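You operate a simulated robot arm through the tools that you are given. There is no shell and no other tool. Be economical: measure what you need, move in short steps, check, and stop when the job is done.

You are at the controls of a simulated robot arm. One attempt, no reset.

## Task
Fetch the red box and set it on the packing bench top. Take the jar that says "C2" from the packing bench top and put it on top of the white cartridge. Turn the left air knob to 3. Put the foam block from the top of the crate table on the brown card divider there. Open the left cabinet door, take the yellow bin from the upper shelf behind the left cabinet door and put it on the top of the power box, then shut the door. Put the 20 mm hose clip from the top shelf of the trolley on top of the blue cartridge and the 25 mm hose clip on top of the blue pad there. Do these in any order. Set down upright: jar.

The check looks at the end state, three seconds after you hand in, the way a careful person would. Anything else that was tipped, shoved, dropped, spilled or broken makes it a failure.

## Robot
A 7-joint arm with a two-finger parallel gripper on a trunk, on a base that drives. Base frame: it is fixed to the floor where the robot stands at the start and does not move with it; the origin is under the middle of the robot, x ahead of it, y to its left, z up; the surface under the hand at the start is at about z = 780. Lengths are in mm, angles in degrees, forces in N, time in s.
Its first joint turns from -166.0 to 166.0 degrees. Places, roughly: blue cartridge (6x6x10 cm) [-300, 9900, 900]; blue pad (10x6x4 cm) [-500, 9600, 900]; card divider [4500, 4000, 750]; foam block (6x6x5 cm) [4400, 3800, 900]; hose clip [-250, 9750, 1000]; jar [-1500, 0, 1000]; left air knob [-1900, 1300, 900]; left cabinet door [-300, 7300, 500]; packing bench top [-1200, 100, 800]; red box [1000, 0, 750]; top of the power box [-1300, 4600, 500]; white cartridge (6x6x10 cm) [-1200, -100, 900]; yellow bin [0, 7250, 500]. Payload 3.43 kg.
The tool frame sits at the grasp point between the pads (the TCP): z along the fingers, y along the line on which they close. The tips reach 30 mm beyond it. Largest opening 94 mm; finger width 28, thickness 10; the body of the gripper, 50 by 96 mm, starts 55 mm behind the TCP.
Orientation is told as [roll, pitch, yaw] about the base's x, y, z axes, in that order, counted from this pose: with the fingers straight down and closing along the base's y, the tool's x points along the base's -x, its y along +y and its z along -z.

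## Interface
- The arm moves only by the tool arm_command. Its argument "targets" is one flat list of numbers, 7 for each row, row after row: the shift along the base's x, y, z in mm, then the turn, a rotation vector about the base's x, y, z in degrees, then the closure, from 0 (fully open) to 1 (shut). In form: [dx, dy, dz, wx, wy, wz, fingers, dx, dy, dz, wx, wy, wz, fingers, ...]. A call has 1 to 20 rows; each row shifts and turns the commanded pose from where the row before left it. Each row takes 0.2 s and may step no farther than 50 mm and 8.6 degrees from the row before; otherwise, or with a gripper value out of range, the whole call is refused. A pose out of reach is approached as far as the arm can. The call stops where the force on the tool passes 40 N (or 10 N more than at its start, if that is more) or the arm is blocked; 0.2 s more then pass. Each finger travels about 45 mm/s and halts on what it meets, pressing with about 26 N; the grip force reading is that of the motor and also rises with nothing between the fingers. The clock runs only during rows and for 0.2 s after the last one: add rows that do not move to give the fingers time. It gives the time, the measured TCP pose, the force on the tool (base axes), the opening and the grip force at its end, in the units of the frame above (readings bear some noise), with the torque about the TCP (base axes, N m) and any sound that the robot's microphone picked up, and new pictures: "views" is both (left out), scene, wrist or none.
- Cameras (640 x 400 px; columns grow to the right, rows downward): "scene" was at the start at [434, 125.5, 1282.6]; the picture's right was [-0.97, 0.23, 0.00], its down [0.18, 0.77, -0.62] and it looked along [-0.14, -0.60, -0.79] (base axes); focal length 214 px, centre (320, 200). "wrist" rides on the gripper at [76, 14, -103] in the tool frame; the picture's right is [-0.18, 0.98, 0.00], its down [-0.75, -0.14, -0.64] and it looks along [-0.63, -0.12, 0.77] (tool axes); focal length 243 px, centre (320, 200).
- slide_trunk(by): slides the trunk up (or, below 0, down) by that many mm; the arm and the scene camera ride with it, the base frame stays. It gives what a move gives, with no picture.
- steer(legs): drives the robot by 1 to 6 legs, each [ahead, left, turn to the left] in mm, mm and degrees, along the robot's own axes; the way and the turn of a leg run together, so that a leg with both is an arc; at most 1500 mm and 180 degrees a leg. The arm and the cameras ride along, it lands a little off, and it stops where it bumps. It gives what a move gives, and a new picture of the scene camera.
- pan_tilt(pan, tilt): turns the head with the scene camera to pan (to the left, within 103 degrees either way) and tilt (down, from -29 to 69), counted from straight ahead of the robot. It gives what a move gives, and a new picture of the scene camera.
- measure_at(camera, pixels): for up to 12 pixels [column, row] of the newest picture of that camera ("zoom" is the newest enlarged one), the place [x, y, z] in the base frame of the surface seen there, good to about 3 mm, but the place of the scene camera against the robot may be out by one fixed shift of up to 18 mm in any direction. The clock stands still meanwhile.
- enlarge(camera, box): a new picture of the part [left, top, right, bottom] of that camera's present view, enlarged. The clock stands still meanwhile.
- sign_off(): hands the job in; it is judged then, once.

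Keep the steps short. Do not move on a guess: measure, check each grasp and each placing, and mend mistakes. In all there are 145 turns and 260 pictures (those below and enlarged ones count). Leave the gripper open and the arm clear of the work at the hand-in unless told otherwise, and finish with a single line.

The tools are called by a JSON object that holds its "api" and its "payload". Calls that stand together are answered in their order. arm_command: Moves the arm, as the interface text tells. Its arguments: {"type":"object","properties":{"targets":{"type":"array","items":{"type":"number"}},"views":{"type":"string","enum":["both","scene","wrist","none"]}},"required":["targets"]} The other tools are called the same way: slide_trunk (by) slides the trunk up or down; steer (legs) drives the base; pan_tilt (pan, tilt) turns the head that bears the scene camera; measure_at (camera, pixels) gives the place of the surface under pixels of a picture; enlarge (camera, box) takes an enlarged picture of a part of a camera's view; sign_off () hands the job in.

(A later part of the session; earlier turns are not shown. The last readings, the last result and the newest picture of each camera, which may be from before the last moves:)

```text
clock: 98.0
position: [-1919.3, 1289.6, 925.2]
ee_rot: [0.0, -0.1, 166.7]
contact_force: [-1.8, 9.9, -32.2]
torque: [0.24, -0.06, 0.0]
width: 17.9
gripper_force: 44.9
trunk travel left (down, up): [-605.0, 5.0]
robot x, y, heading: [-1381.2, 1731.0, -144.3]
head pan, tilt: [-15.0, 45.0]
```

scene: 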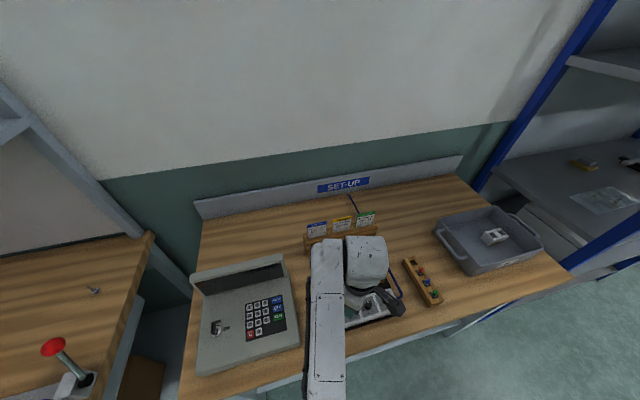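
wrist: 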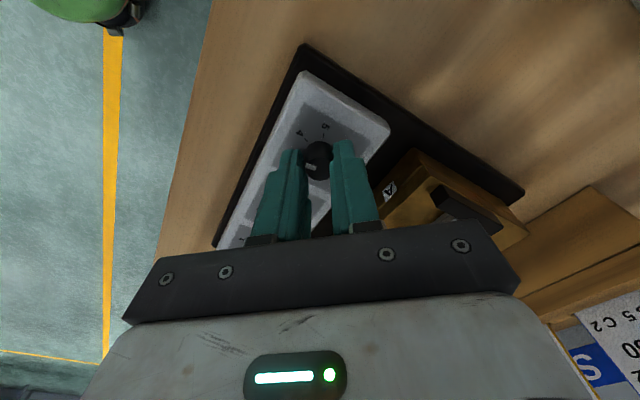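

Release, rise 50 mm and check the pointer.

{"api": "arm_command", "payload": {"targets": [0, 0, 0, 0, 0, 0, 0.5, 0, 0, 0, 0, 0, 0, 0.5, 0, 0, 20, 0, 0, 0, 0.5, 0, 0, 30, 0, 0, 0, 0.5, 0, 0, 0, 0, 0, 0, 0.5], "views": "wrist"}}

{"api": "enlarge", "payload": {"camera": "wrist", "box": [260, 80, 380, 160]}}

```text
clock: 99.2
position: [-1918.2, 1290.5, 975.4]
ee_rot: [0.0, 0.0, 166.7]
contact_force: [-0.2, 0.5, 0.0]
torque: [0.0, 0.01, -0.04]
width: 47.0
gripper_force: 0.0
trunk travel left (down, up): [-605.0, 5.0]
robot x, y, heading: [-1379.9, 1726.3, -144.1]
head pan, tilt: [-15.0, 45.0]
```

wrist: 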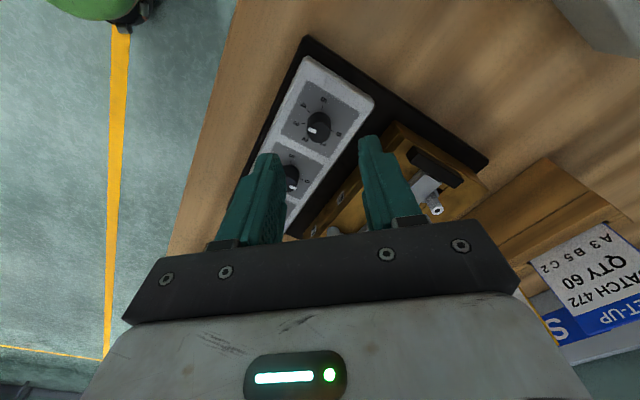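

```text
5.00 times, centred on (320, 120) of wrist
```

zoom: 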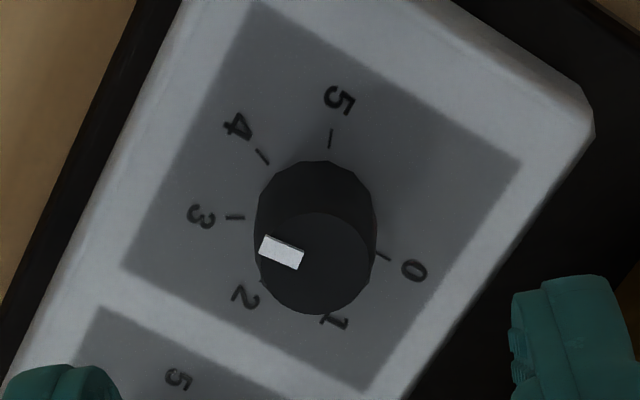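

{"api": "measure_at", "payload": {"camera": "zoom", "pixels": [[264, 243], [300, 260], [316, 262], [235, 217], [263, 156], [330, 138], [386, 257], [325, 318], [282, 252], [262, 282]]}}

```text
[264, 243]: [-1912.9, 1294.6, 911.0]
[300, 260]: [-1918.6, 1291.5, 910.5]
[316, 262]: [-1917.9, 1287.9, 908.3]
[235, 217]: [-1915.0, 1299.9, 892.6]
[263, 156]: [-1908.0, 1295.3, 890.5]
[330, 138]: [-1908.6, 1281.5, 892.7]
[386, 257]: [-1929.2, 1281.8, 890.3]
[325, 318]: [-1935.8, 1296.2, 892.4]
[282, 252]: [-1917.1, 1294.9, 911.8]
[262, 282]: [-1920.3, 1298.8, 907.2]
```

The image geometry shows no slip: pointer is ≈3.37 now (19° past 3). Regrip and turn back +20° (allowing about 1° of slack).

{"api": "arm_command", "payload": {"targets": [0, -0.5, -25, 0, 0, 0, 0.5, 0, 0, -24, 0, 0, 0, 0.5, 0, 0, 0, 0, 0, 0, 0.5, 0, 0, 0, 0, 0, 0, 1, 0, 0, 0, 0, 0, 0, 1, 0, 0, 0, 0, 0, 0, 1, 0, 0, 0, 0, 0, 5, 1, 0, 0, 0, 0, 0, 5, 1, 0, 0, 0, 0, 0, 5, 1, 0, 0, 0, 0, 0, 4.5, 1, 0, 0, 0, 0, 0, 0, 1, 0, 0, 0, 0, 0, 0, 0.5, 0, 0, 0, 0, 0, 0, 0.5, 0, 0, 20, 0, 0, 0, 0.5, 0, 0, 30, 0, 0, 0, 0.5, 0, 0, 0, 0, 0, 0, 0.5], "views": "wrist"}}

{"api": "enlarge", "payload": {"camera": "wrist", "box": [260, 80, 380, 160]}}

```text
clock: 102.5
position: [-1917.8, 1287.8, 977.4]
ee_rot: [0.1, 0.0, -173.7]
contact_force: [0.2, 0.3, 0.6]
torque: [-0.01, -0.04, 0.0]
width: 46.9
gripper_force: 0.0
trunk travel left (down, up): [-605.0, 5.0]
robot x, y, heading: [-1382.1, 1727.8, -144.2]
head pan, tilt: [-15.0, 45.0]
```

wrist: 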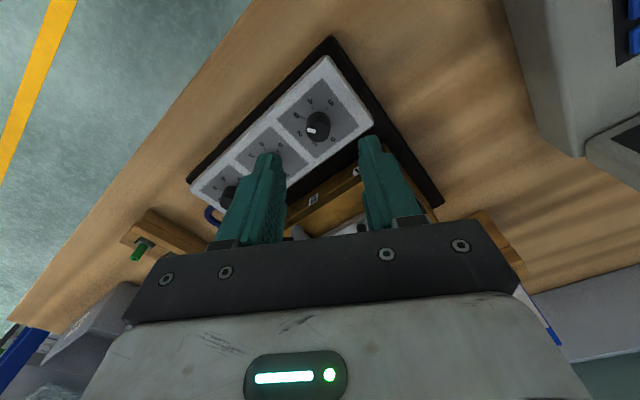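

```text
5.00 times, centred on (320, 120) of wrist
```

zoom: 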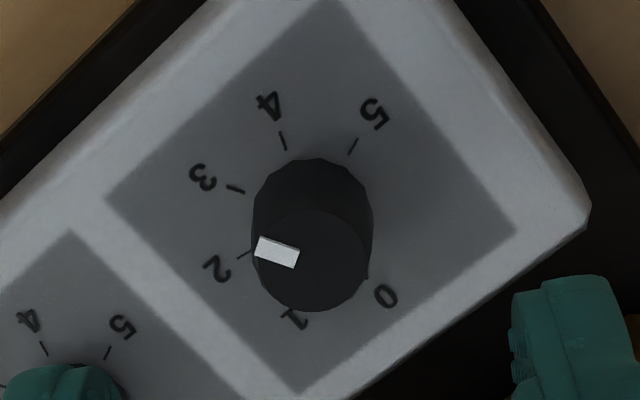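

By image the pointer is ≈2.9-3.0, uncertain. Move the camera right above the knob for a parallax-free look (TCP +60 mm forward, +60 up).

{"api": "arm_command", "payload": {"targets": [0, 0, 40, 0, 0, 0, 0.5, -20, -2, 20, 0, 0, 0, 0.5, -30, -4, 0, 0, 0, 0, 0.5, 0, 0, 0, 0, 0, 0, 0.5], "views": "wrist"}}

{"api": "enlarge", "payload": {"camera": "wrist", "box": [270, 0, 370, 66]}}

```text
clock: 103.5
position: [-1968.0, 1282.1, 1035.0]
ee_rot: [0.1, 0.0, -173.7]
contact_force: [0.0, 0.1, 0.0]
torque: [-0.02, -0.04, 0.03]
width: 47.1
gripper_force: 0.0
trunk travel left (down, up): [-605.0, 5.0]
robot x, y, heading: [-1379.9, 1728.5, -144.1]
head pan, tilt: [-15.0, 45.0]
```

wrist: 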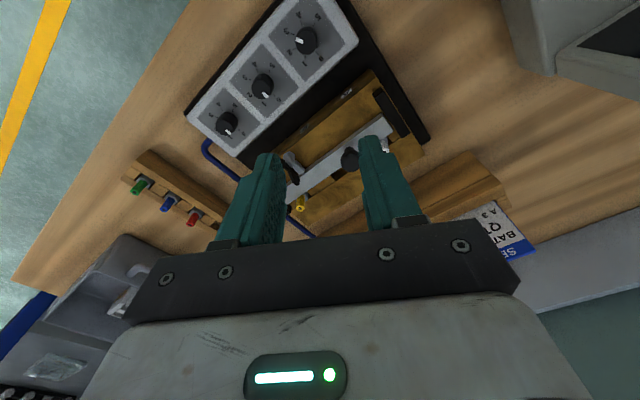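

```text
6.06 times, centred on (320, 33) of wrist
```

zoom: 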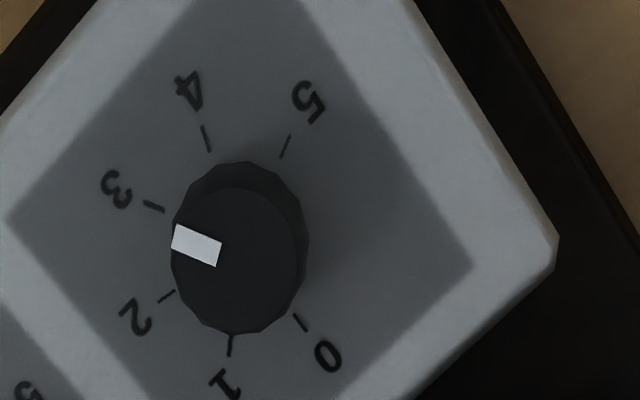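

From overhead, ticks fit gives tick 3 at ≈162-164° and the pointer at ≈163°: the knob is at 3. Retreat up and back, yaw restored, and look to the right along the room.

{"api": "arm_command", "payload": {"targets": [0, 0, 45, 0, 0, 0, 0.5, 0, 0, 45, 0, 0, 7.5, 0, 20, 15, 30, 0, 0, 7.5, 0, 35, 25, 0, 0, 0, 7.5, 0, 35, 25, 0, 0, 0, 7.5, 0, 35, 25, 0, 0, 0, 0, 0, 35, 25, 0, 0, 0, 0, 0, 0, 0, 0, 0, 0, 0, 0], "views": "none"}}

{"api": "pan_tilt", "payload": {"pan": -103, "tilt": 15}}

```text
clock: 105.3
position: [-1808.5, 1397.5, 1156.5]
ee_rot: [0.2, 0.0, -143.7]
contact_force: [0.4, 1.4, 0.6]
torque: [0.0, 0.03, 0.02]
width: 93.9
gripper_force: 0.1
trunk travel left (down, up): [-605.0, 5.0]
robot x, y, heading: [-1377.0, 1734.2, -144.4]
head pan, tilt: [-15.0, 45.0]
```

```text
clock: 107.0
position: [-1808.4, 1397.5, 1155.5]
ee_rot: [0.0, 0.0, -143.6]
contact_force: [-0.4, -0.3, 0.9]
torque: [0.02, 0.06, 0.04]
width: 93.9
gripper_force: 0.0
trunk travel left (down, up): [-605.0, 5.0]
robot x, y, heading: [-1376.7, 1725.6, -144.1]
head pan, tilt: [-103.0, 15.0]
```

scene: 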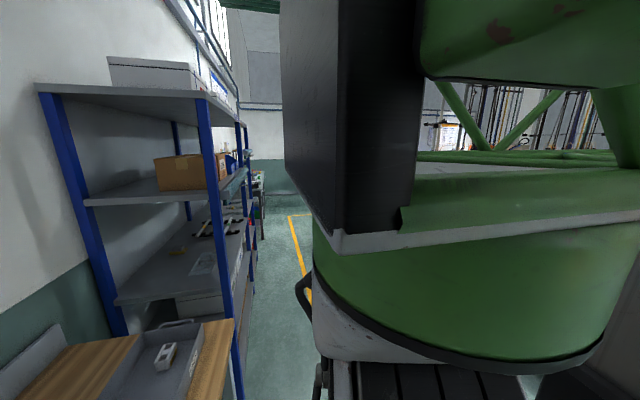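

Turn right 126° to face +y, then view ahead.

{"api": "steer", "payload": {"legs": [[-100, 0, 0], [0, 0, -126]]}}

{"api": "pan_tilt", "payload": {"pan": 0, "tilt": 12}}

{"api": "pan_tilt", "payload": {"pan": 35, "tilt": 12}}

```text
clock: 113.4
position: [-1305.5, 2332.0, 1155.7]
ee_rot: [0.0, 0.0, 89.1]
contact_force: [-0.1, 1.0, 0.1]
torque: [0.0, 0.02, 0.01]
width: 93.9
gripper_force: 0.1
trunk travel left (down, up): [-605.0, 5.0]
robot x, y, heading: [-1300.5, 1792.2, 89.0]
head pan, tilt: [-103.0, 15.0]
```

scene: 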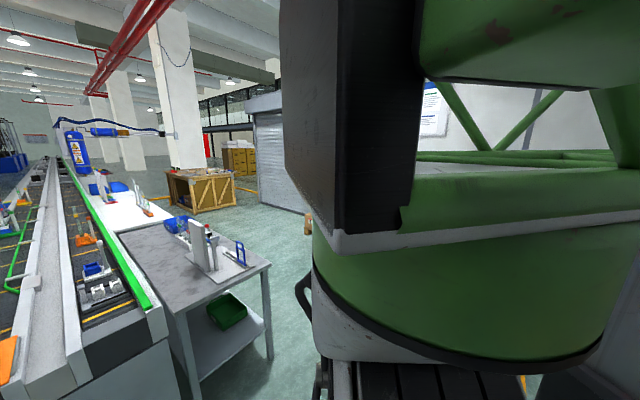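

```text
clock: 115.2
position: [-1305.7, 2333.2, 1155.9]
ee_rot: [0.0, 0.0, 89.2]
contact_force: [0.1, 0.4, -0.4]
torque: [0.01, -0.03, 0.03]
width: 93.8
gripper_force: 0.0
trunk travel left (down, up): [-605.0, 5.0]
robot x, y, heading: [-1300.0, 1791.9, 88.8]
head pan, tilt: [0.0, 12.0]
```

scene: 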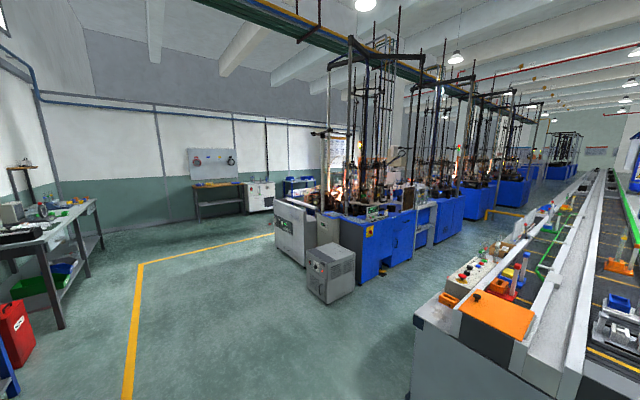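

```text
clock: 116.2
position: [-1305.2, 2331.2, 1156.8]
ee_rot: [0.0, -0.1, 89.2]
contact_force: [0.2, -0.3, 0.0]
torque: [-0.01, 0.01, 0.04]
width: 93.8
gripper_force: 0.0
trunk travel left (down, up): [-605.0, 5.0]
robot x, y, heading: [-1297.9, 1786.1, 88.9]
head pan, tilt: [35.0, 12.0]
```

scene: 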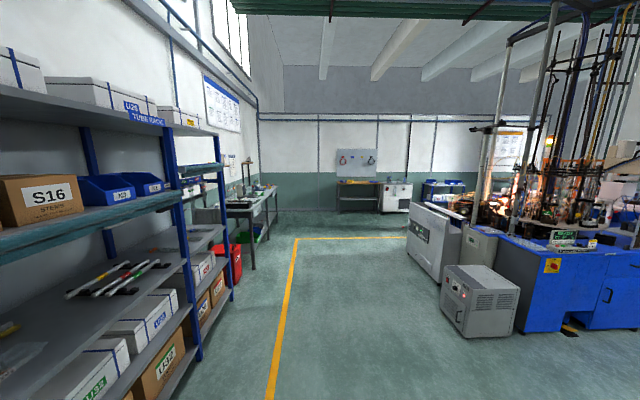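

Measure landmarks: grey power box (475,275 etc.), white cabinet (395,195), floor lines.

{"api": "measure_at", "payload": {"camera": "scene", "pixels": [[460, 268], [500, 275], [470, 320], [470, 300], [425, 235], [520, 325], [358, 195], [395, 200], [430, 185], [460, 190], [300, 240], [405, 236]]}}

{"api": "enlarge", "payload": {"camera": "scene", "box": [320, 140, 540, 340]}}

```text
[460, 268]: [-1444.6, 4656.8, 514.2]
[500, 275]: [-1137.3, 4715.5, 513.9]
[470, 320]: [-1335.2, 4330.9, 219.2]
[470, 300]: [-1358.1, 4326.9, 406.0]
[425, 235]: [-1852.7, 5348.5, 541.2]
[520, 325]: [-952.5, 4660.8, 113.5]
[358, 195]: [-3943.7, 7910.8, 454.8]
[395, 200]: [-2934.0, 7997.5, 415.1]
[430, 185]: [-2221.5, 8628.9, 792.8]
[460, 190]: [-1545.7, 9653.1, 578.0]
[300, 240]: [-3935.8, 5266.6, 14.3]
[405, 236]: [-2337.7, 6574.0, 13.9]
```

```text
2.00 times, centred on (430, 240) of scene
```

zoom: 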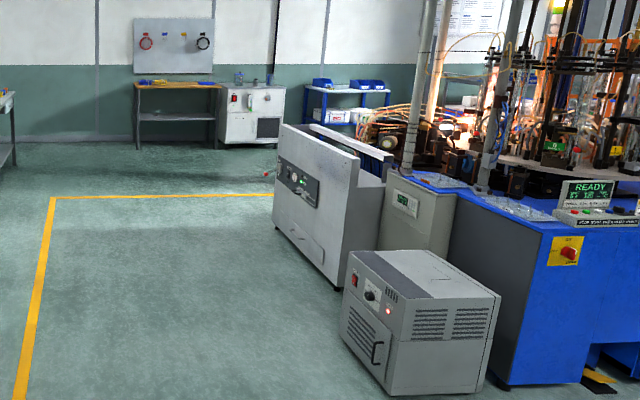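

Power box top is around (-1300,4680,514). Drive up the left aisle (x≈-2900) past the machine.

{"api": "steer", "payload": {"legs": [[1000, 1100, 0], [1300, 500, 0], [1400, 0, 0]]}}

{"api": "pan_tilt", "payload": {"pan": -45, "tilt": 15}}

```text
clock: 136.6
position: [-2824.2, 6054.9, 1156.4]
ee_rot: [0.0, 0.0, 89.2]
contact_force: [0.4, -0.1, 0.5]
torque: [-0.01, 0.0, -0.01]
width: 93.9
gripper_force: 0.0
trunk travel left (down, up): [-605.0, 5.0]
robot x, y, heading: [-2819.1, 5513.5, 88.5]
head pan, tilt: [35.0, 12.0]
```

scene: 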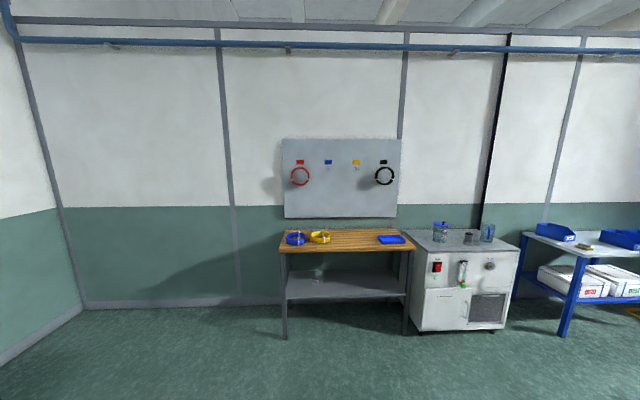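

```text
clock: 138.2
position: [-2823.4, 6055.1, 1155.8]
ee_rot: [0.1, 0.0, 89.2]
contact_force: [1.0, 0.6, 0.2]
torque: [0.01, 0.01, 0.01]
width: 94.3
gripper_force: 0.1
trunk travel left (down, up): [-605.0, 5.0]
robot x, y, heading: [-2818.8, 5510.2, 88.6]
head pan, tilt: [-45.0, 15.0]
```

scene: 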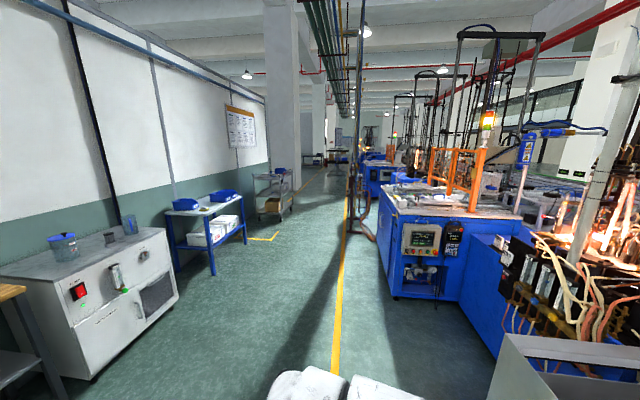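

{"api": "measure_at", "payload": {"camera": "scene", "pixels": [[425, 240], [420, 270], [453, 240], [395, 290], [275, 180], [270, 205], [205, 210], [470, 320], [345, 320], [430, 210], [150, 290], [360, 230]]}}

{"api": "enlarge", "payload": {"camera": "scene", "box": [360, 180, 520, 340]}}

{"api": "enlarge", "payload": {"camera": "scene", "box": [240, 140, 360, 230]}}

```text
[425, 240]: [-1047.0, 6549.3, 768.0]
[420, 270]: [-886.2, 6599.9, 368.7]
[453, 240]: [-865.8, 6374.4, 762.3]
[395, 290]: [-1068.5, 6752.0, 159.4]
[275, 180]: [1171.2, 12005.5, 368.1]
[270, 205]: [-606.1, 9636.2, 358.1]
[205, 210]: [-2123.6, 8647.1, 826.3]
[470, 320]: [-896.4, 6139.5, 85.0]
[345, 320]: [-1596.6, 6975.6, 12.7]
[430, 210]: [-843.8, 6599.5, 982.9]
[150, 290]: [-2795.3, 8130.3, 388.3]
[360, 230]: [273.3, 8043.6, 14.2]
```

```text
2.50 times, centred on (440, 260) of scene
```

zoom: 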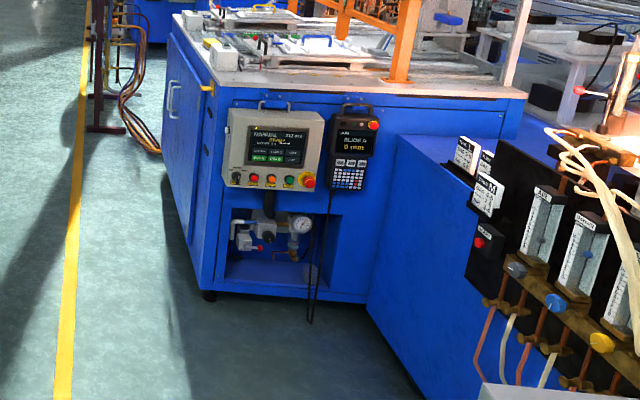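

```text
4.44 times, centred on (300, 185) of scene
```

zoom: 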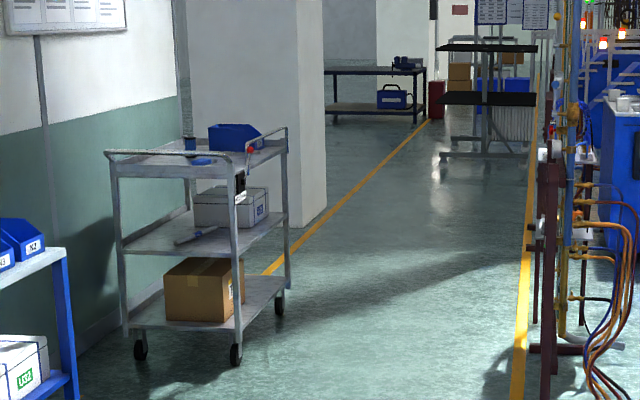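

The blue cabinet's side face (handle visible) starts at corner (-1068,6752). Drive around to the aisle in front of it and turn to face it.

{"api": "steer", "payload": {"legs": [[900, 0, 0], [1150, -900, 0], [150, -400, -70], [0, 0, -75]]}}

{"api": "pan_tilt", "payload": {"pan": 0, "tilt": 25}}

```text
clock: 155.9
position: [-1160.5, 6979.3, 1156.6]
ee_rot: [0.0, 0.0, -54.7]
contact_force: [-0.2, 0.3, -0.4]
torque: [-0.01, -0.02, -0.03]
width: 93.8
gripper_force: 0.0
trunk travel left (down, up): [-605.0, 5.0]
robot x, y, heading: [-1483.4, 7412.4, -55.0]
head pan, tilt: [-45.0, 15.0]
cut short: leg 3
```

scene: 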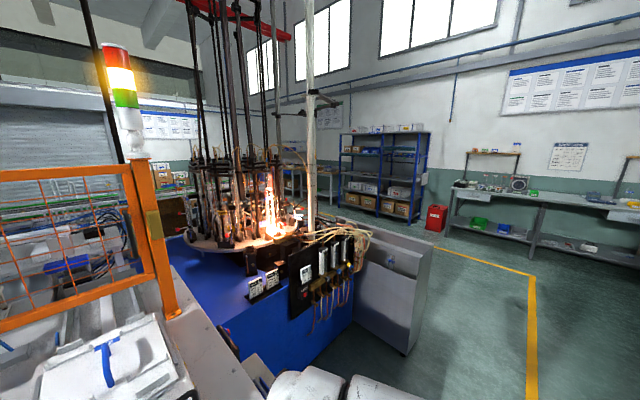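

```text
clock: 157.0
position: [-1159.6, 6979.0, 1155.6]
ee_rot: [0.1, 0.0, -54.8]
contact_force: [-1.1, -0.7, 0.4]
torque: [-0.01, -0.02, 0.05]
width: 94.1
gripper_force: 0.1
trunk travel left (down, up): [-605.0, 5.0]
robot x, y, heading: [-1484.5, 7414.4, -55.5]
head pan, tilt: [0.0, 25.0]
```

scene: 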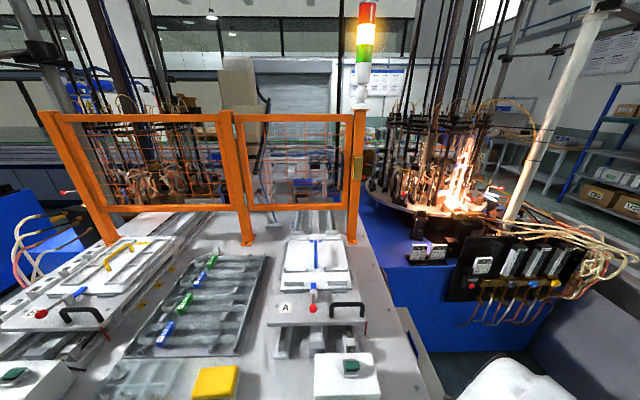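

Leg 3 was cut short; look for what was near, left and right of the base.

{"api": "pan_tilt", "payload": {"pan": 60, "tilt": 35}}

{"api": "pan_tilt", "payload": {"pan": -60, "tilt": 50}}

{"api": "pan_tilt", "payload": {"pan": 0, "tilt": 65}}

```text
clock: 158.3
position: [-1159.7, 6977.9, 1157.2]
ee_rot: [0.1, 0.0, -54.8]
contact_force: [-0.7, 0.2, -0.5]
torque: [0.01, 0.03, -0.02]
width: 93.9
gripper_force: 0.0
trunk travel left (down, up): [-605.0, 5.0]
robot x, y, heading: [-1488.9, 7415.7, -55.4]
head pan, tilt: [60.0, 35.0]
```

scene: 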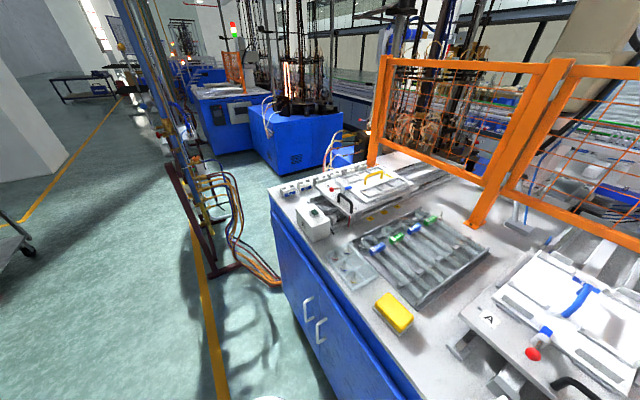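

```text
clock: 160.3
position: [-1160.5, 6979.3, 1156.1]
ee_rot: [0.1, 0.0, -54.8]
contact_force: [0.0, 0.3, -0.4]
torque: [0.01, 0.0, 0.0]
width: 94.1
gripper_force: 0.1
trunk travel left (down, up): [-605.0, 5.0]
robot x, y, heading: [-1487.8, 7416.6, -55.4]
head pan, tilt: [-60.0, 50.0]
```

scene: 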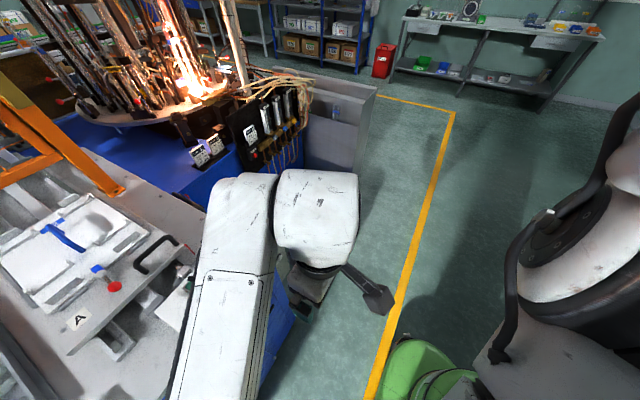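

```text
clock: 161.6
position: [-1161.0, 6978.6, 1154.8]
ee_rot: [0.1, -0.1, -54.8]
contact_force: [0.3, 0.0, -0.5]
torque: [0.02, -0.01, 0.0]
width: 94.1
gripper_force: 0.1
trunk travel left (down, up): [-605.0, 5.0]
robot x, y, heading: [-1485.8, 7415.6, -55.3]
head pan, tilt: [0.0, 65.0]
```

scene: 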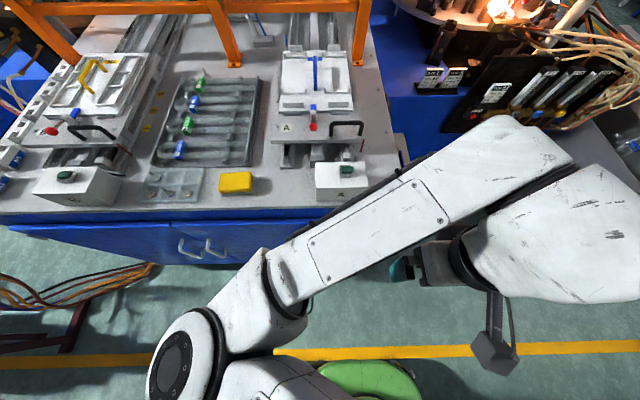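

Doors and handles are visible ahead at (185,246) and (210,246). Measure them and the hose stand.

{"api": "measure_at", "payload": {"camera": "scene", "pixels": [[184, 246], [212, 246], [60, 240], [195, 270], [385, 222], [195, 222], [20, 225], [100, 310], [155, 265], [60, 345], [200, 320], [330, 225]]}}

{"api": "enlarge", "payload": {"camera": "scene", "box": [0, 160, 320, 360]}}

```text
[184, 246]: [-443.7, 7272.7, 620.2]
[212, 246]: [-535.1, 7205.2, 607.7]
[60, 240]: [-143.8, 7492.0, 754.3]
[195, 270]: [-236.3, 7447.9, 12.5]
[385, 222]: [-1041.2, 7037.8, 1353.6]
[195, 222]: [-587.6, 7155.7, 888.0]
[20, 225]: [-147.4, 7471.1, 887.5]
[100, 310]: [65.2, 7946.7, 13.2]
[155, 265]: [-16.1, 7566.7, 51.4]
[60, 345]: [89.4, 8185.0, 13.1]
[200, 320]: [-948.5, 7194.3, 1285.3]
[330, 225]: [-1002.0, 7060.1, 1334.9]
```

```text
2.00 times, centred on (160, 260) of scene
```

zoom: 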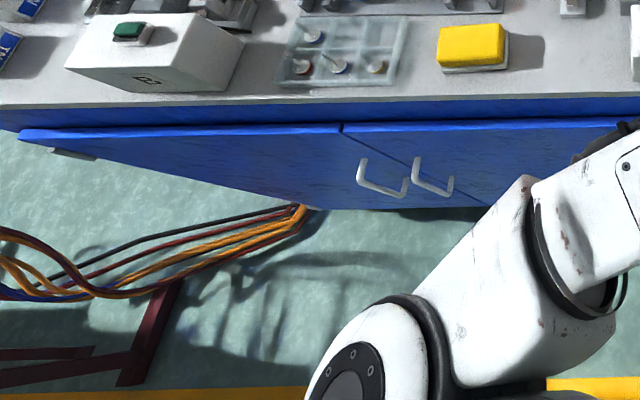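

Left door handle ≈(-444,7273,620), hinge side near (-143,7490). Move to stand ~850 mm in front of the left door.

{"api": "steer", "payload": {"legs": [[-150, 900, 1.5]]}}

{"api": "slide_trunk", "payload": {"by": -400}}

{"api": "pan_tilt", "payload": {"pan": 10, "tilt": 30}}

```text
clock: 166.4
position: [-500.1, 7637.6, 1156.2]
ee_rot: [0.1, 0.0, -52.9]
contact_force: [0.1, 0.2, -0.5]
torque: [0.0, -0.04, -0.03]
width: 94.2
gripper_force: 0.1
trunk travel left (down, up): [-605.0, 5.0]
robot x, y, heading: [-839.3, 8061.5, -53.2]
head pan, tilt: [0.0, 65.0]
```

scene: 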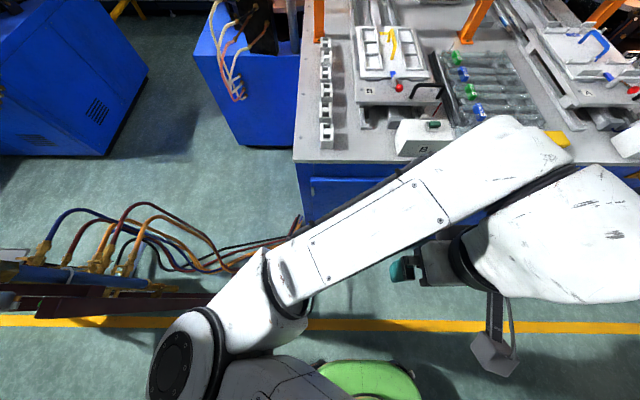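

```text
clock: 170.2
position: [-500.4, 7638.2, 754.7]
ee_rot: [0.1, 0.1, -52.8]
contact_force: [1.2, -0.3, -0.3]
torque: [-0.01, 0.02, 0.01]
width: 93.9
gripper_force: 0.0
trunk travel left (down, up): [-205.0, 405.0]
robot x, y, heading: [-839.8, 8059.8, -53.3]
head pan, tilt: [0.0, 65.0]
```

```text
clock: 171.2
position: [-499.1, 7637.4, 756.3]
ee_rot: [0.0, 0.1, -52.9]
contact_force: [0.3, -0.7, 0.3]
torque: [-0.01, 0.03, -0.02]
width: 94.0
gripper_force: 0.1
trunk travel left (down, up): [-205.0, 405.0]
robot x, y, heading: [-842.0, 8059.7, -53.4]
head pan, tilt: [10.0, 30.0]
```

scene: 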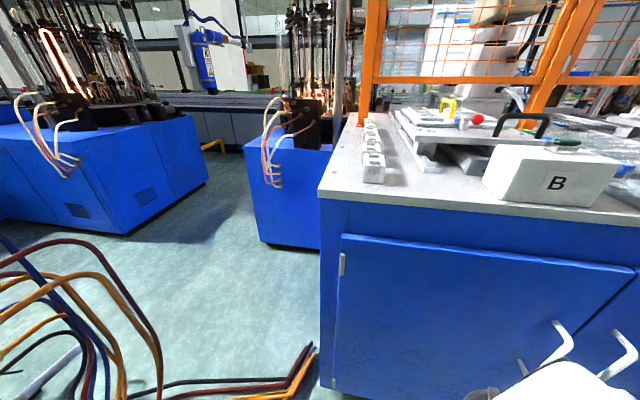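

Measure the left door edges and handle.

{"api": "measure_at", "payload": {"camera": "scene", "pixels": [[345, 238], [343, 264], [632, 270], [336, 383], [450, 300], [557, 324], [572, 345], [545, 363], [522, 368], [600, 310], [320, 300], [545, 330]]}}

{"api": "enlarge", "payload": {"camera": "scene", "box": [440, 240, 640, 400]}}

{"api": "arm_command", "payload": {"targets": [0, 0, 0, 0, 0, 0, 0], "views": "wrist"}}

```text
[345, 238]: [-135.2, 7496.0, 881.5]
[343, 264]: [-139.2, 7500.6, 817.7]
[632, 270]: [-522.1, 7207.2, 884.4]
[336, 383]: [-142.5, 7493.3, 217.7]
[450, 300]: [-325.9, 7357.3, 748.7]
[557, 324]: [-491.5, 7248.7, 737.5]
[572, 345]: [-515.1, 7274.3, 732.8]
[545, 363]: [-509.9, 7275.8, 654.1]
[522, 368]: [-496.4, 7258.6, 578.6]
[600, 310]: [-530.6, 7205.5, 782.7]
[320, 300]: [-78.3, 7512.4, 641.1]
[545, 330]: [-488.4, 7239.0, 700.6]
```

```text
2.50 times, centred on (540, 320) of scene
```

zoom: 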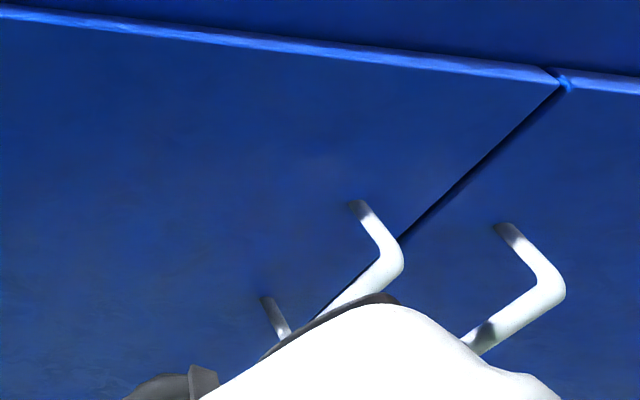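

```text
clock: 171.7
position: [-499.8, 7637.7, 756.0]
ee_rot: [0.2, 0.0, -52.8]
contact_force: [-0.4, 0.5, -0.1]
torque: [-0.01, 0.02, 0.04]
width: 94.0
gripper_force: 0.0
trunk travel left (down, up): [-205.0, 405.0]
robot x, y, heading: [-838.7, 8064.5, -53.8]
head pan, tilt: [10.0, 30.0]
```

wrist: 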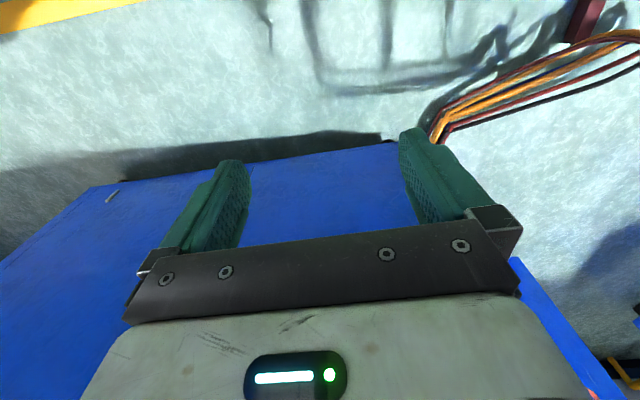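

Hinge line ≈(-139,7500), door width ≈485, handle bar ≈(-510,7271), z 585–735. Swing the tool to horizontal, pointing at the door, 150 mm short of the bar.

{"api": "arm_command", "payload": {"targets": [-9.2, -22.5, -8.7, -6.53, -4.96, 0, 0, -9.2, -22.5, -8.7, -6.53, -4.96, 0, 0, -9.2, -22.5, -8.7, -6.53, -4.96, 0, 0, -9.2, -22.5, -8.7, -6.53, -4.96, 0, 0, -9.2, -22.5, -8.7, -6.53, -4.96, 0, 0, -9.2, -22.5, -8.7, -6.53, -4.96, 0, 0, -9.2, -22.5, -8.7, -6.53, -4.96, 0, 0, -9.2, -22.5, -8.7, -6.53, -4.96, 0, 0, -9.2, -22.5, -8.7, -6.53, -4.96, 0, 0, -9.2, -22.5, -8.7, -6.53, -4.96, 0, 0, -9.2, -22.5, -8.7, -6.53, -4.96, 0, 0, 0, 0, 0, 0, 0, 0, 0], "views": "both"}}

```text
clock: 172.4
position: [-560.2, 7562.8, 718.8]
ee_rot: [-12.6, -10.5, -49.5]
contact_force: [0.0, -0.1, 0.6]
torque: [0.02, -0.01, -0.02]
width: 94.2
gripper_force: 0.0
out of reach, approached as far as the arm can: row 1, 2, 3
trunk travel left (down, up): [-205.0, 405.0]
robot x, y, heading: [-841.3, 8063.6, -53.3]
head pan, tilt: [10.0, 30.0]
stopped in row 3: the arm was blocked; the commanded pose is now the measured one
```

scene: 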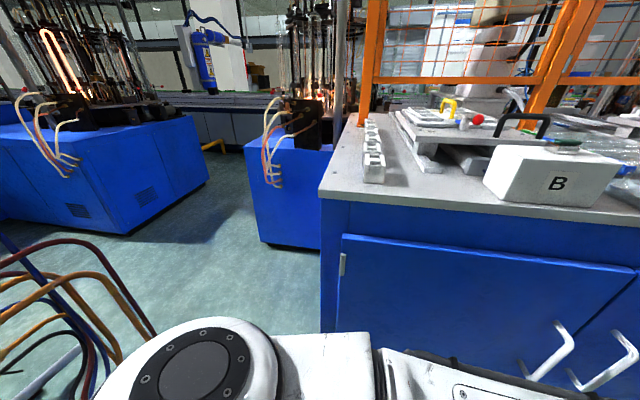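
wrist: 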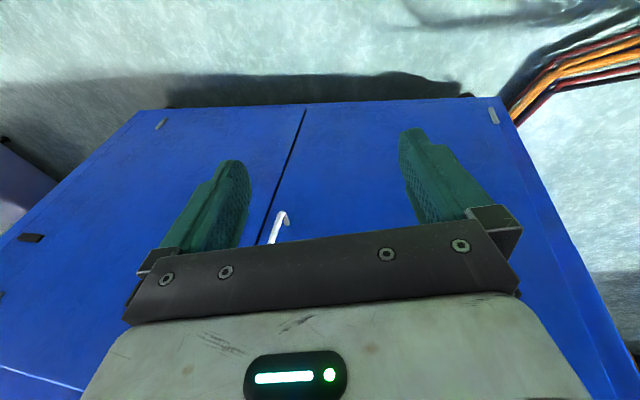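

The arm is too folded for this. Drive back 300 mm so it can extend, then continue tilting.

{"api": "steer", "payload": {"legs": [[-280, 0, 0]]}}

{"api": "arm_command", "payload": {"targets": [20, -27, 0, 0, 0, 0, 0, 20, -27, 0, 0, 0, 0, 0, 20, -27, 0, 0, 0, 0, 0, 20, -27, 0, 0, 0, 0, 0, 20, -27, 0, 0, 0, 0, 0, 0, 0, 0, -6.53, -4.96, 0, 0, 0, 0, 0, -6.53, -4.96, 0, 0, 0, 0, 0, -6.53, -4.96, 0, 0, 0, 0, 0, -6.53, -4.96, 0, 0, 0, 0, 0, 0, 0, 0, 0], "views": "wrist"}}

```text
clock: 174.3
position: [-728.5, 7787.5, 719.8]
ee_rot: [-12.6, -10.6, -49.6]
contact_force: [-0.3, -0.1, 0.0]
torque: [0.01, 0.01, -0.01]
width: 94.3
gripper_force: 0.0
trunk travel left (down, up): [-205.0, 405.0]
robot x, y, heading: [-1004.6, 8287.9, -53.3]
head pan, tilt: [10.0, 30.0]
```

scene: 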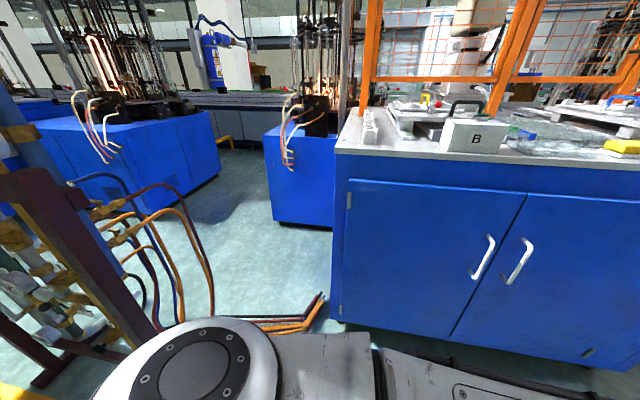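

```text
clock: 176.5
position: [-630.1, 7652.6, 719.7]
ee_rot: [-14.9, -43.5, -48.5]
contact_force: [0.0, -0.2, -0.9]
torque: [0.0, -0.01, 0.04]
width: 93.9
gripper_force: 0.0
trunk travel left (down, up): [-205.0, 405.0]
robot x, y, heading: [-1010.0, 8286.6, -53.1]
head pan, tilt: [10.0, 30.0]
```

wrist: 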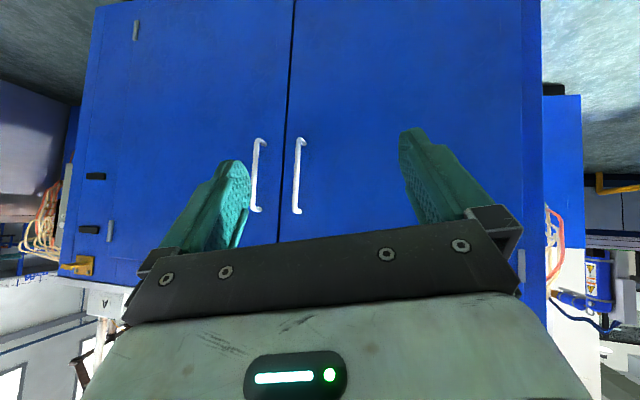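

{"api": "measure_at", "payload": {"camera": "wrist", "pixels": [[297, 175], [303, 142], [296, 211], [299, 158], [297, 195], [285, 100], [515, 50], [520, 240], [340, 150]]}}

{"api": "pan_tilt", "payload": {"pan": 30, "tilt": 40}}

```text
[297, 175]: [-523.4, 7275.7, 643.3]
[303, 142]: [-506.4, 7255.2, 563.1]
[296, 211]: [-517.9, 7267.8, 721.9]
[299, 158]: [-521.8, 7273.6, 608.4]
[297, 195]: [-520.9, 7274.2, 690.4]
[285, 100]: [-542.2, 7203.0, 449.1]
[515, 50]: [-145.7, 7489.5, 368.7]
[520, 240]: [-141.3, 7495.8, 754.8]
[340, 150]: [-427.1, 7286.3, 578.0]
```

```text
clock: 177.4
position: [-629.4, 7652.9, 719.8]
ee_rot: [-14.9, -43.4, -48.4]
contact_force: [-0.2, -0.3, 0.3]
torque: [0.01, 0.01, 0.0]
width: 94.0
gripper_force: 0.1
trunk travel left (down, up): [-205.0, 405.0]
robot x, y, heading: [-1006.2, 8287.6, -53.3]
head pan, tilt: [30.0, 40.0]
```

scene: 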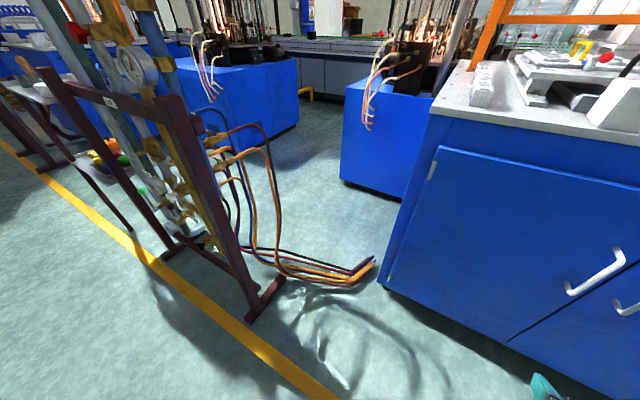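

{"api": "measure_at", "payload": {"camera": "scene", "pixels": [[262, 305], [190, 115], [238, 270], [265, 200], [365, 270], [45, 70], [275, 280]]}}

```text
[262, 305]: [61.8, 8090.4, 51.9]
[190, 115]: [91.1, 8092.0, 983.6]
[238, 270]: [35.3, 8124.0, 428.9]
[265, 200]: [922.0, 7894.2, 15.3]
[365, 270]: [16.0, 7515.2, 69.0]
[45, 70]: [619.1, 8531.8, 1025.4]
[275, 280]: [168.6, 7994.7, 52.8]
```

Handle bar centre (-518,7270), z 563–722; hinge (-143,7493). I'll correct the tool to be exactly horizontal toward the door and go to 130 mm short of the bar.

{"api": "arm_command", "payload": {"targets": [6, -46, -13, -5.37, -5.6, 1.48, 0, 6, -46, -13, -5.37, -5.6, 1.48, 0, 6, -46, -13, -5.37, -5.6, 1.48, 0, 6, -46, -13, -5.37, -5.6, 1.48, 0, 6, -46, -13, -5.37, -5.6, 1.48, 0, 5, -47, -12, -5.37, -5.6, 1.48, 0, 0, 0, 0, 0, 0, 0, 0], "views": "both"}}

```text
clock: 179.0
position: [-595.3, 7376.1, 642.2]
ee_rot: [-38.2, -89.9, -15.9]
contact_force: [0.0, 0.4, 1.4]
torque: [-0.01, 0.03, 0.02]
width: 94.0
gripper_force: 0.2
trunk travel left (down, up): [-205.0, 405.0]
robot x, y, heading: [-1009.4, 8288.6, -53.5]
head pan, tilt: [30.0, 40.0]
```

scene: 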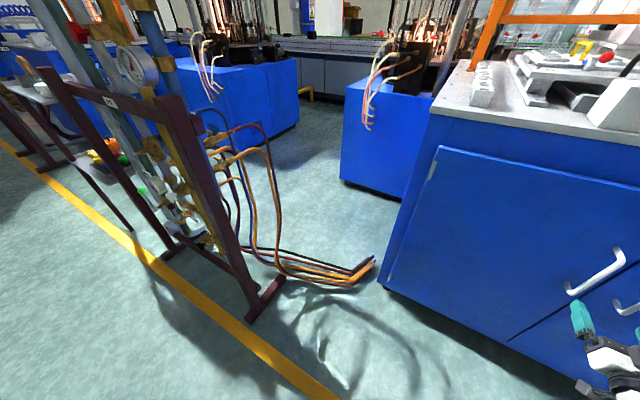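
wrist: 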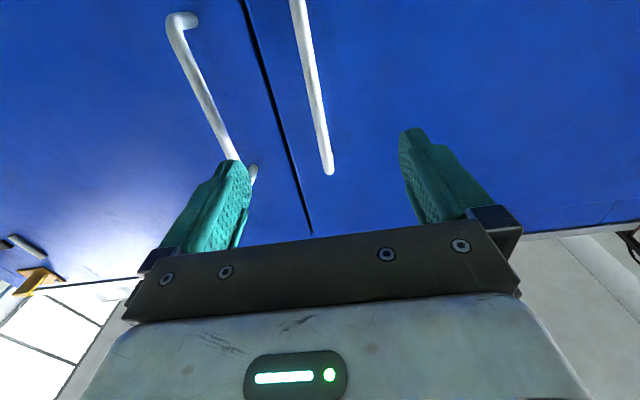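

{"api": "measure_at", "payload": {"camera": "wrist", "pixels": [[320, 140], [312, 90], [305, 50], [328, 168], [205, 90], [190, 60]]}}

```text
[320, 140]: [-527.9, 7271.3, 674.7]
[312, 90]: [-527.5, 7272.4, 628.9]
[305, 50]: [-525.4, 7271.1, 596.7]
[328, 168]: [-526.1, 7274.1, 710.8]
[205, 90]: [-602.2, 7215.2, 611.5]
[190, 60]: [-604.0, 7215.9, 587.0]
```

Bar centre ≈(-523,7267). Advance 125 mm and grip.

{"api": "arm_command", "payload": {"targets": [22.9, -35, 0, 0, 0, 0, 0, 22.9, -35, 0, 0, 0, 0, 0, 22.8, -35, 0, 0, 0, 0, 0, 0, 0, 0, 0, 0, 0, 0, 0, 0, 0, 0, 0, 0, 1, 0, 0, 0, 0, 0, 0, 1, 0, 0, 0, 0, 0, 0, 1, 0, 0, 0, 0, 0, 0, 1, 0, 0, 0, 0, 0, 0, 1], "views": "wrist"}}

```text
clock: 181.0
position: [-522.5, 7272.8, 641.7]
ee_rot: [-26.1, -89.9, -27.8]
contact_force: [4.9, 7.8, 1.6]
torque: [0.05, -0.1, 0.02]
width: 16.1
gripper_force: 25.9
trunk travel left (down, up): [-205.0, 405.0]
robot x, y, heading: [-1005.1, 8288.9, -53.2]
head pan, tilt: [30.0, 40.0]
```

wrist: 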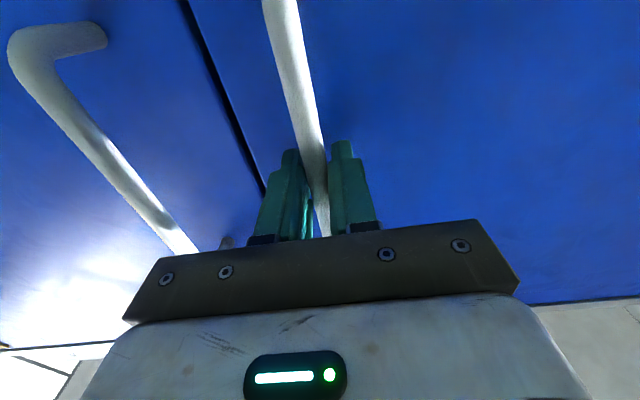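

Gripped. Pull the door along its arc (hinge radius 439 mm), first 22°.

{"api": "arm_command", "payload": {"targets": [-9.9, 18.5, 0, 0, 0, -2.75, 1, -9.5, 18.9, 0, 0, 0, -2.75, 1, -15.6, 39.1, 0, 0, 0, -5.5, 1, -11.9, 40.3, 0, 0, 0, -5.5, 1, -7.9, 41.4, 0, 0, 0, -5.5, 1, 0, 0, 0, 0, 0, 0, 1], "views": "both"}}

```text
clock: 182.2
position: [-574.6, 7415.3, 643.6]
ee_rot: [22.2, -89.7, -96.5]
contact_force: [1.2, 0.8, -4.3]
torque: [-0.5, 0.31, 0.06]
width: 12.0
gripper_force: 44.5
trunk travel left (down, up): [-205.0, 405.0]
robot x, y, heading: [-1007.2, 8288.7, -53.4]
head pan, tilt: [30.0, 40.0]
stopped in row 5: the force on the tool passed its limit at 58 N (the readings are from after the stop); the commanded pose is now the measured one
```

scene: 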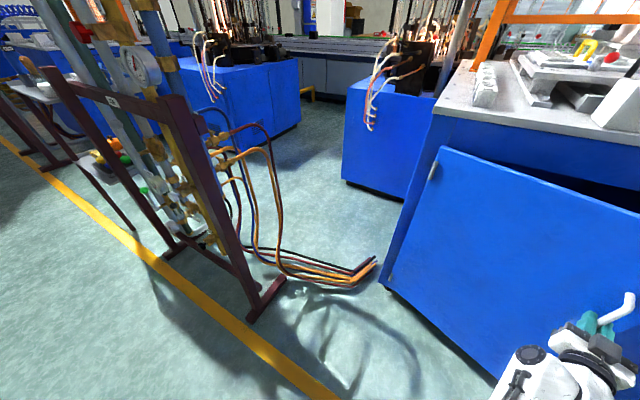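
wrist: 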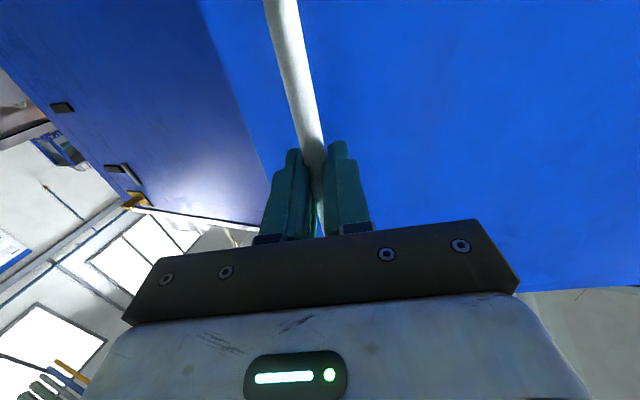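

Door is ~20° open. Continue slower for another 22°.

{"api": "arm_command", "payload": {"targets": [-3.3, 20.8, 0, 0, 0, -2.75, 1, -2.2, 21, 0, 0, 0, -2.75, 1, -1.2, 21, 0, 0, 0, -2.75, 1, -0.2, 21, 0, 0, 0, -2.75, 1, 0.8, 21, 0, 0, 0, -2.75, 1, 1.7, 21, 0, 0, 0, -2.75, 1, 2.9, 20.9, 0, 0, 0, -2.75, 1, 3.9, 20.7, 0, 0, 0, -2.75, 1, 0, 0, 0, 0, 0, 0, 1], "views": "both"}}

```text
clock: 184.2
position: [-570.3, 7582.7, 643.1]
ee_rot: [23.2, -89.5, -119.4]
contact_force: [19.7, -3.9, -12.3]
torque: [0.57, 0.26, 0.17]
width: 11.5
gripper_force: 45.0
trunk travel left (down, up): [-205.0, 405.0]
robot x, y, heading: [-1004.9, 8287.6, -52.9]
head pan, tilt: [30.0, 40.0]
```

scene: 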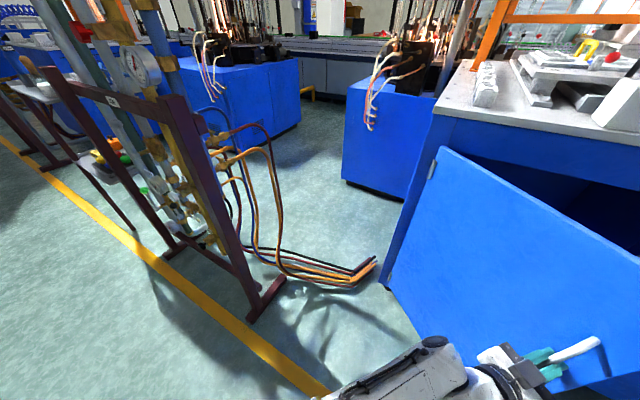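
wrist: 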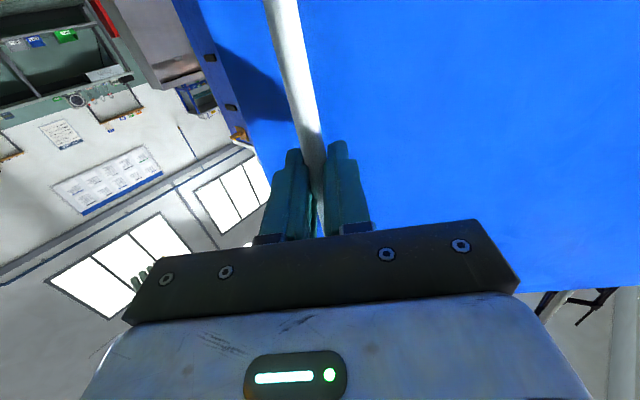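

42° open. Continue another 27°.

{"api": "arm_command", "payload": {"targets": [4.6, 20.5, 0, 0, 0, -2.75, 1, 5.7, 20.3, 0, 0, 0, -2.75, 1, 6.8, 19.8, 0, 0, 0, -2.75, 1, 7.7, 19.7, 0, 0, 0, -2.75, 1, 8.6, 19.2, 0, 0, 0, -2.75, 1, 9.5, 18.8, 0, 0, 0, -2.75, 1, 10.5, 18.3, 0, 0, 0, -2.75, 1, 11.2, 17.7, 0, 0, 0, -2.75, 1, 12.2, 17.3, 0, 0, 0, -2.75, 1, 12.9, 16.6, 0, 0, 0, -2.75, 1, 0, 0, 0, 0, 0, 0, 1], "views": "both"}}

```text
clock: 186.1
position: [-498.3, 7744.7, 644.7]
ee_rot: [18.4, -89.5, -137.9]
contact_force: [3.1, -1.6, -3.0]
torque: [0.35, 0.28, 0.24]
width: 11.9
gripper_force: 44.8
trunk travel left (down, up): [-205.0, 405.0]
robot x, y, heading: [-1006.1, 8287.3, -53.2]
head pan, tilt: [30.0, 40.0]
stopped in row 9: the force on the tool passed its limit at 43 N (the readings are from after the stop); the commanded pose is now the measured one
```

scene: 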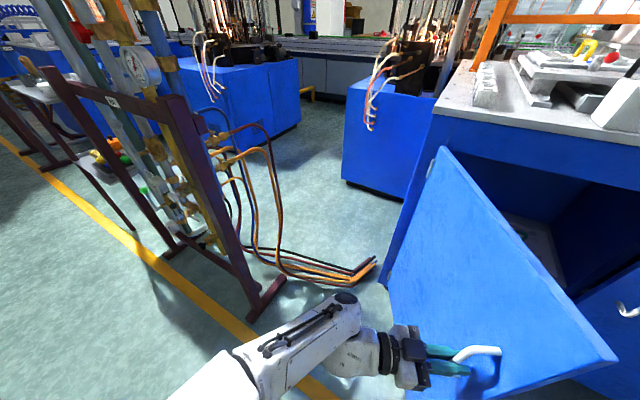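
wrist: 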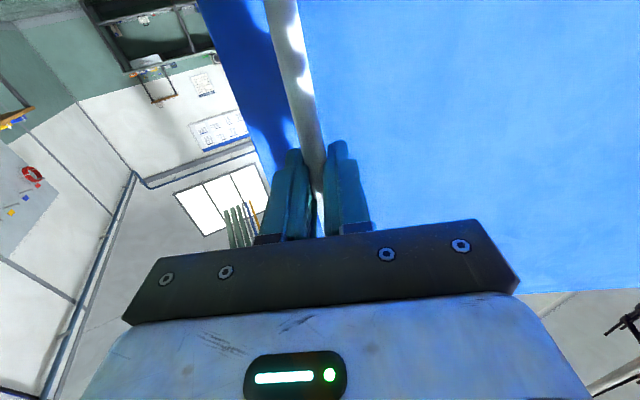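

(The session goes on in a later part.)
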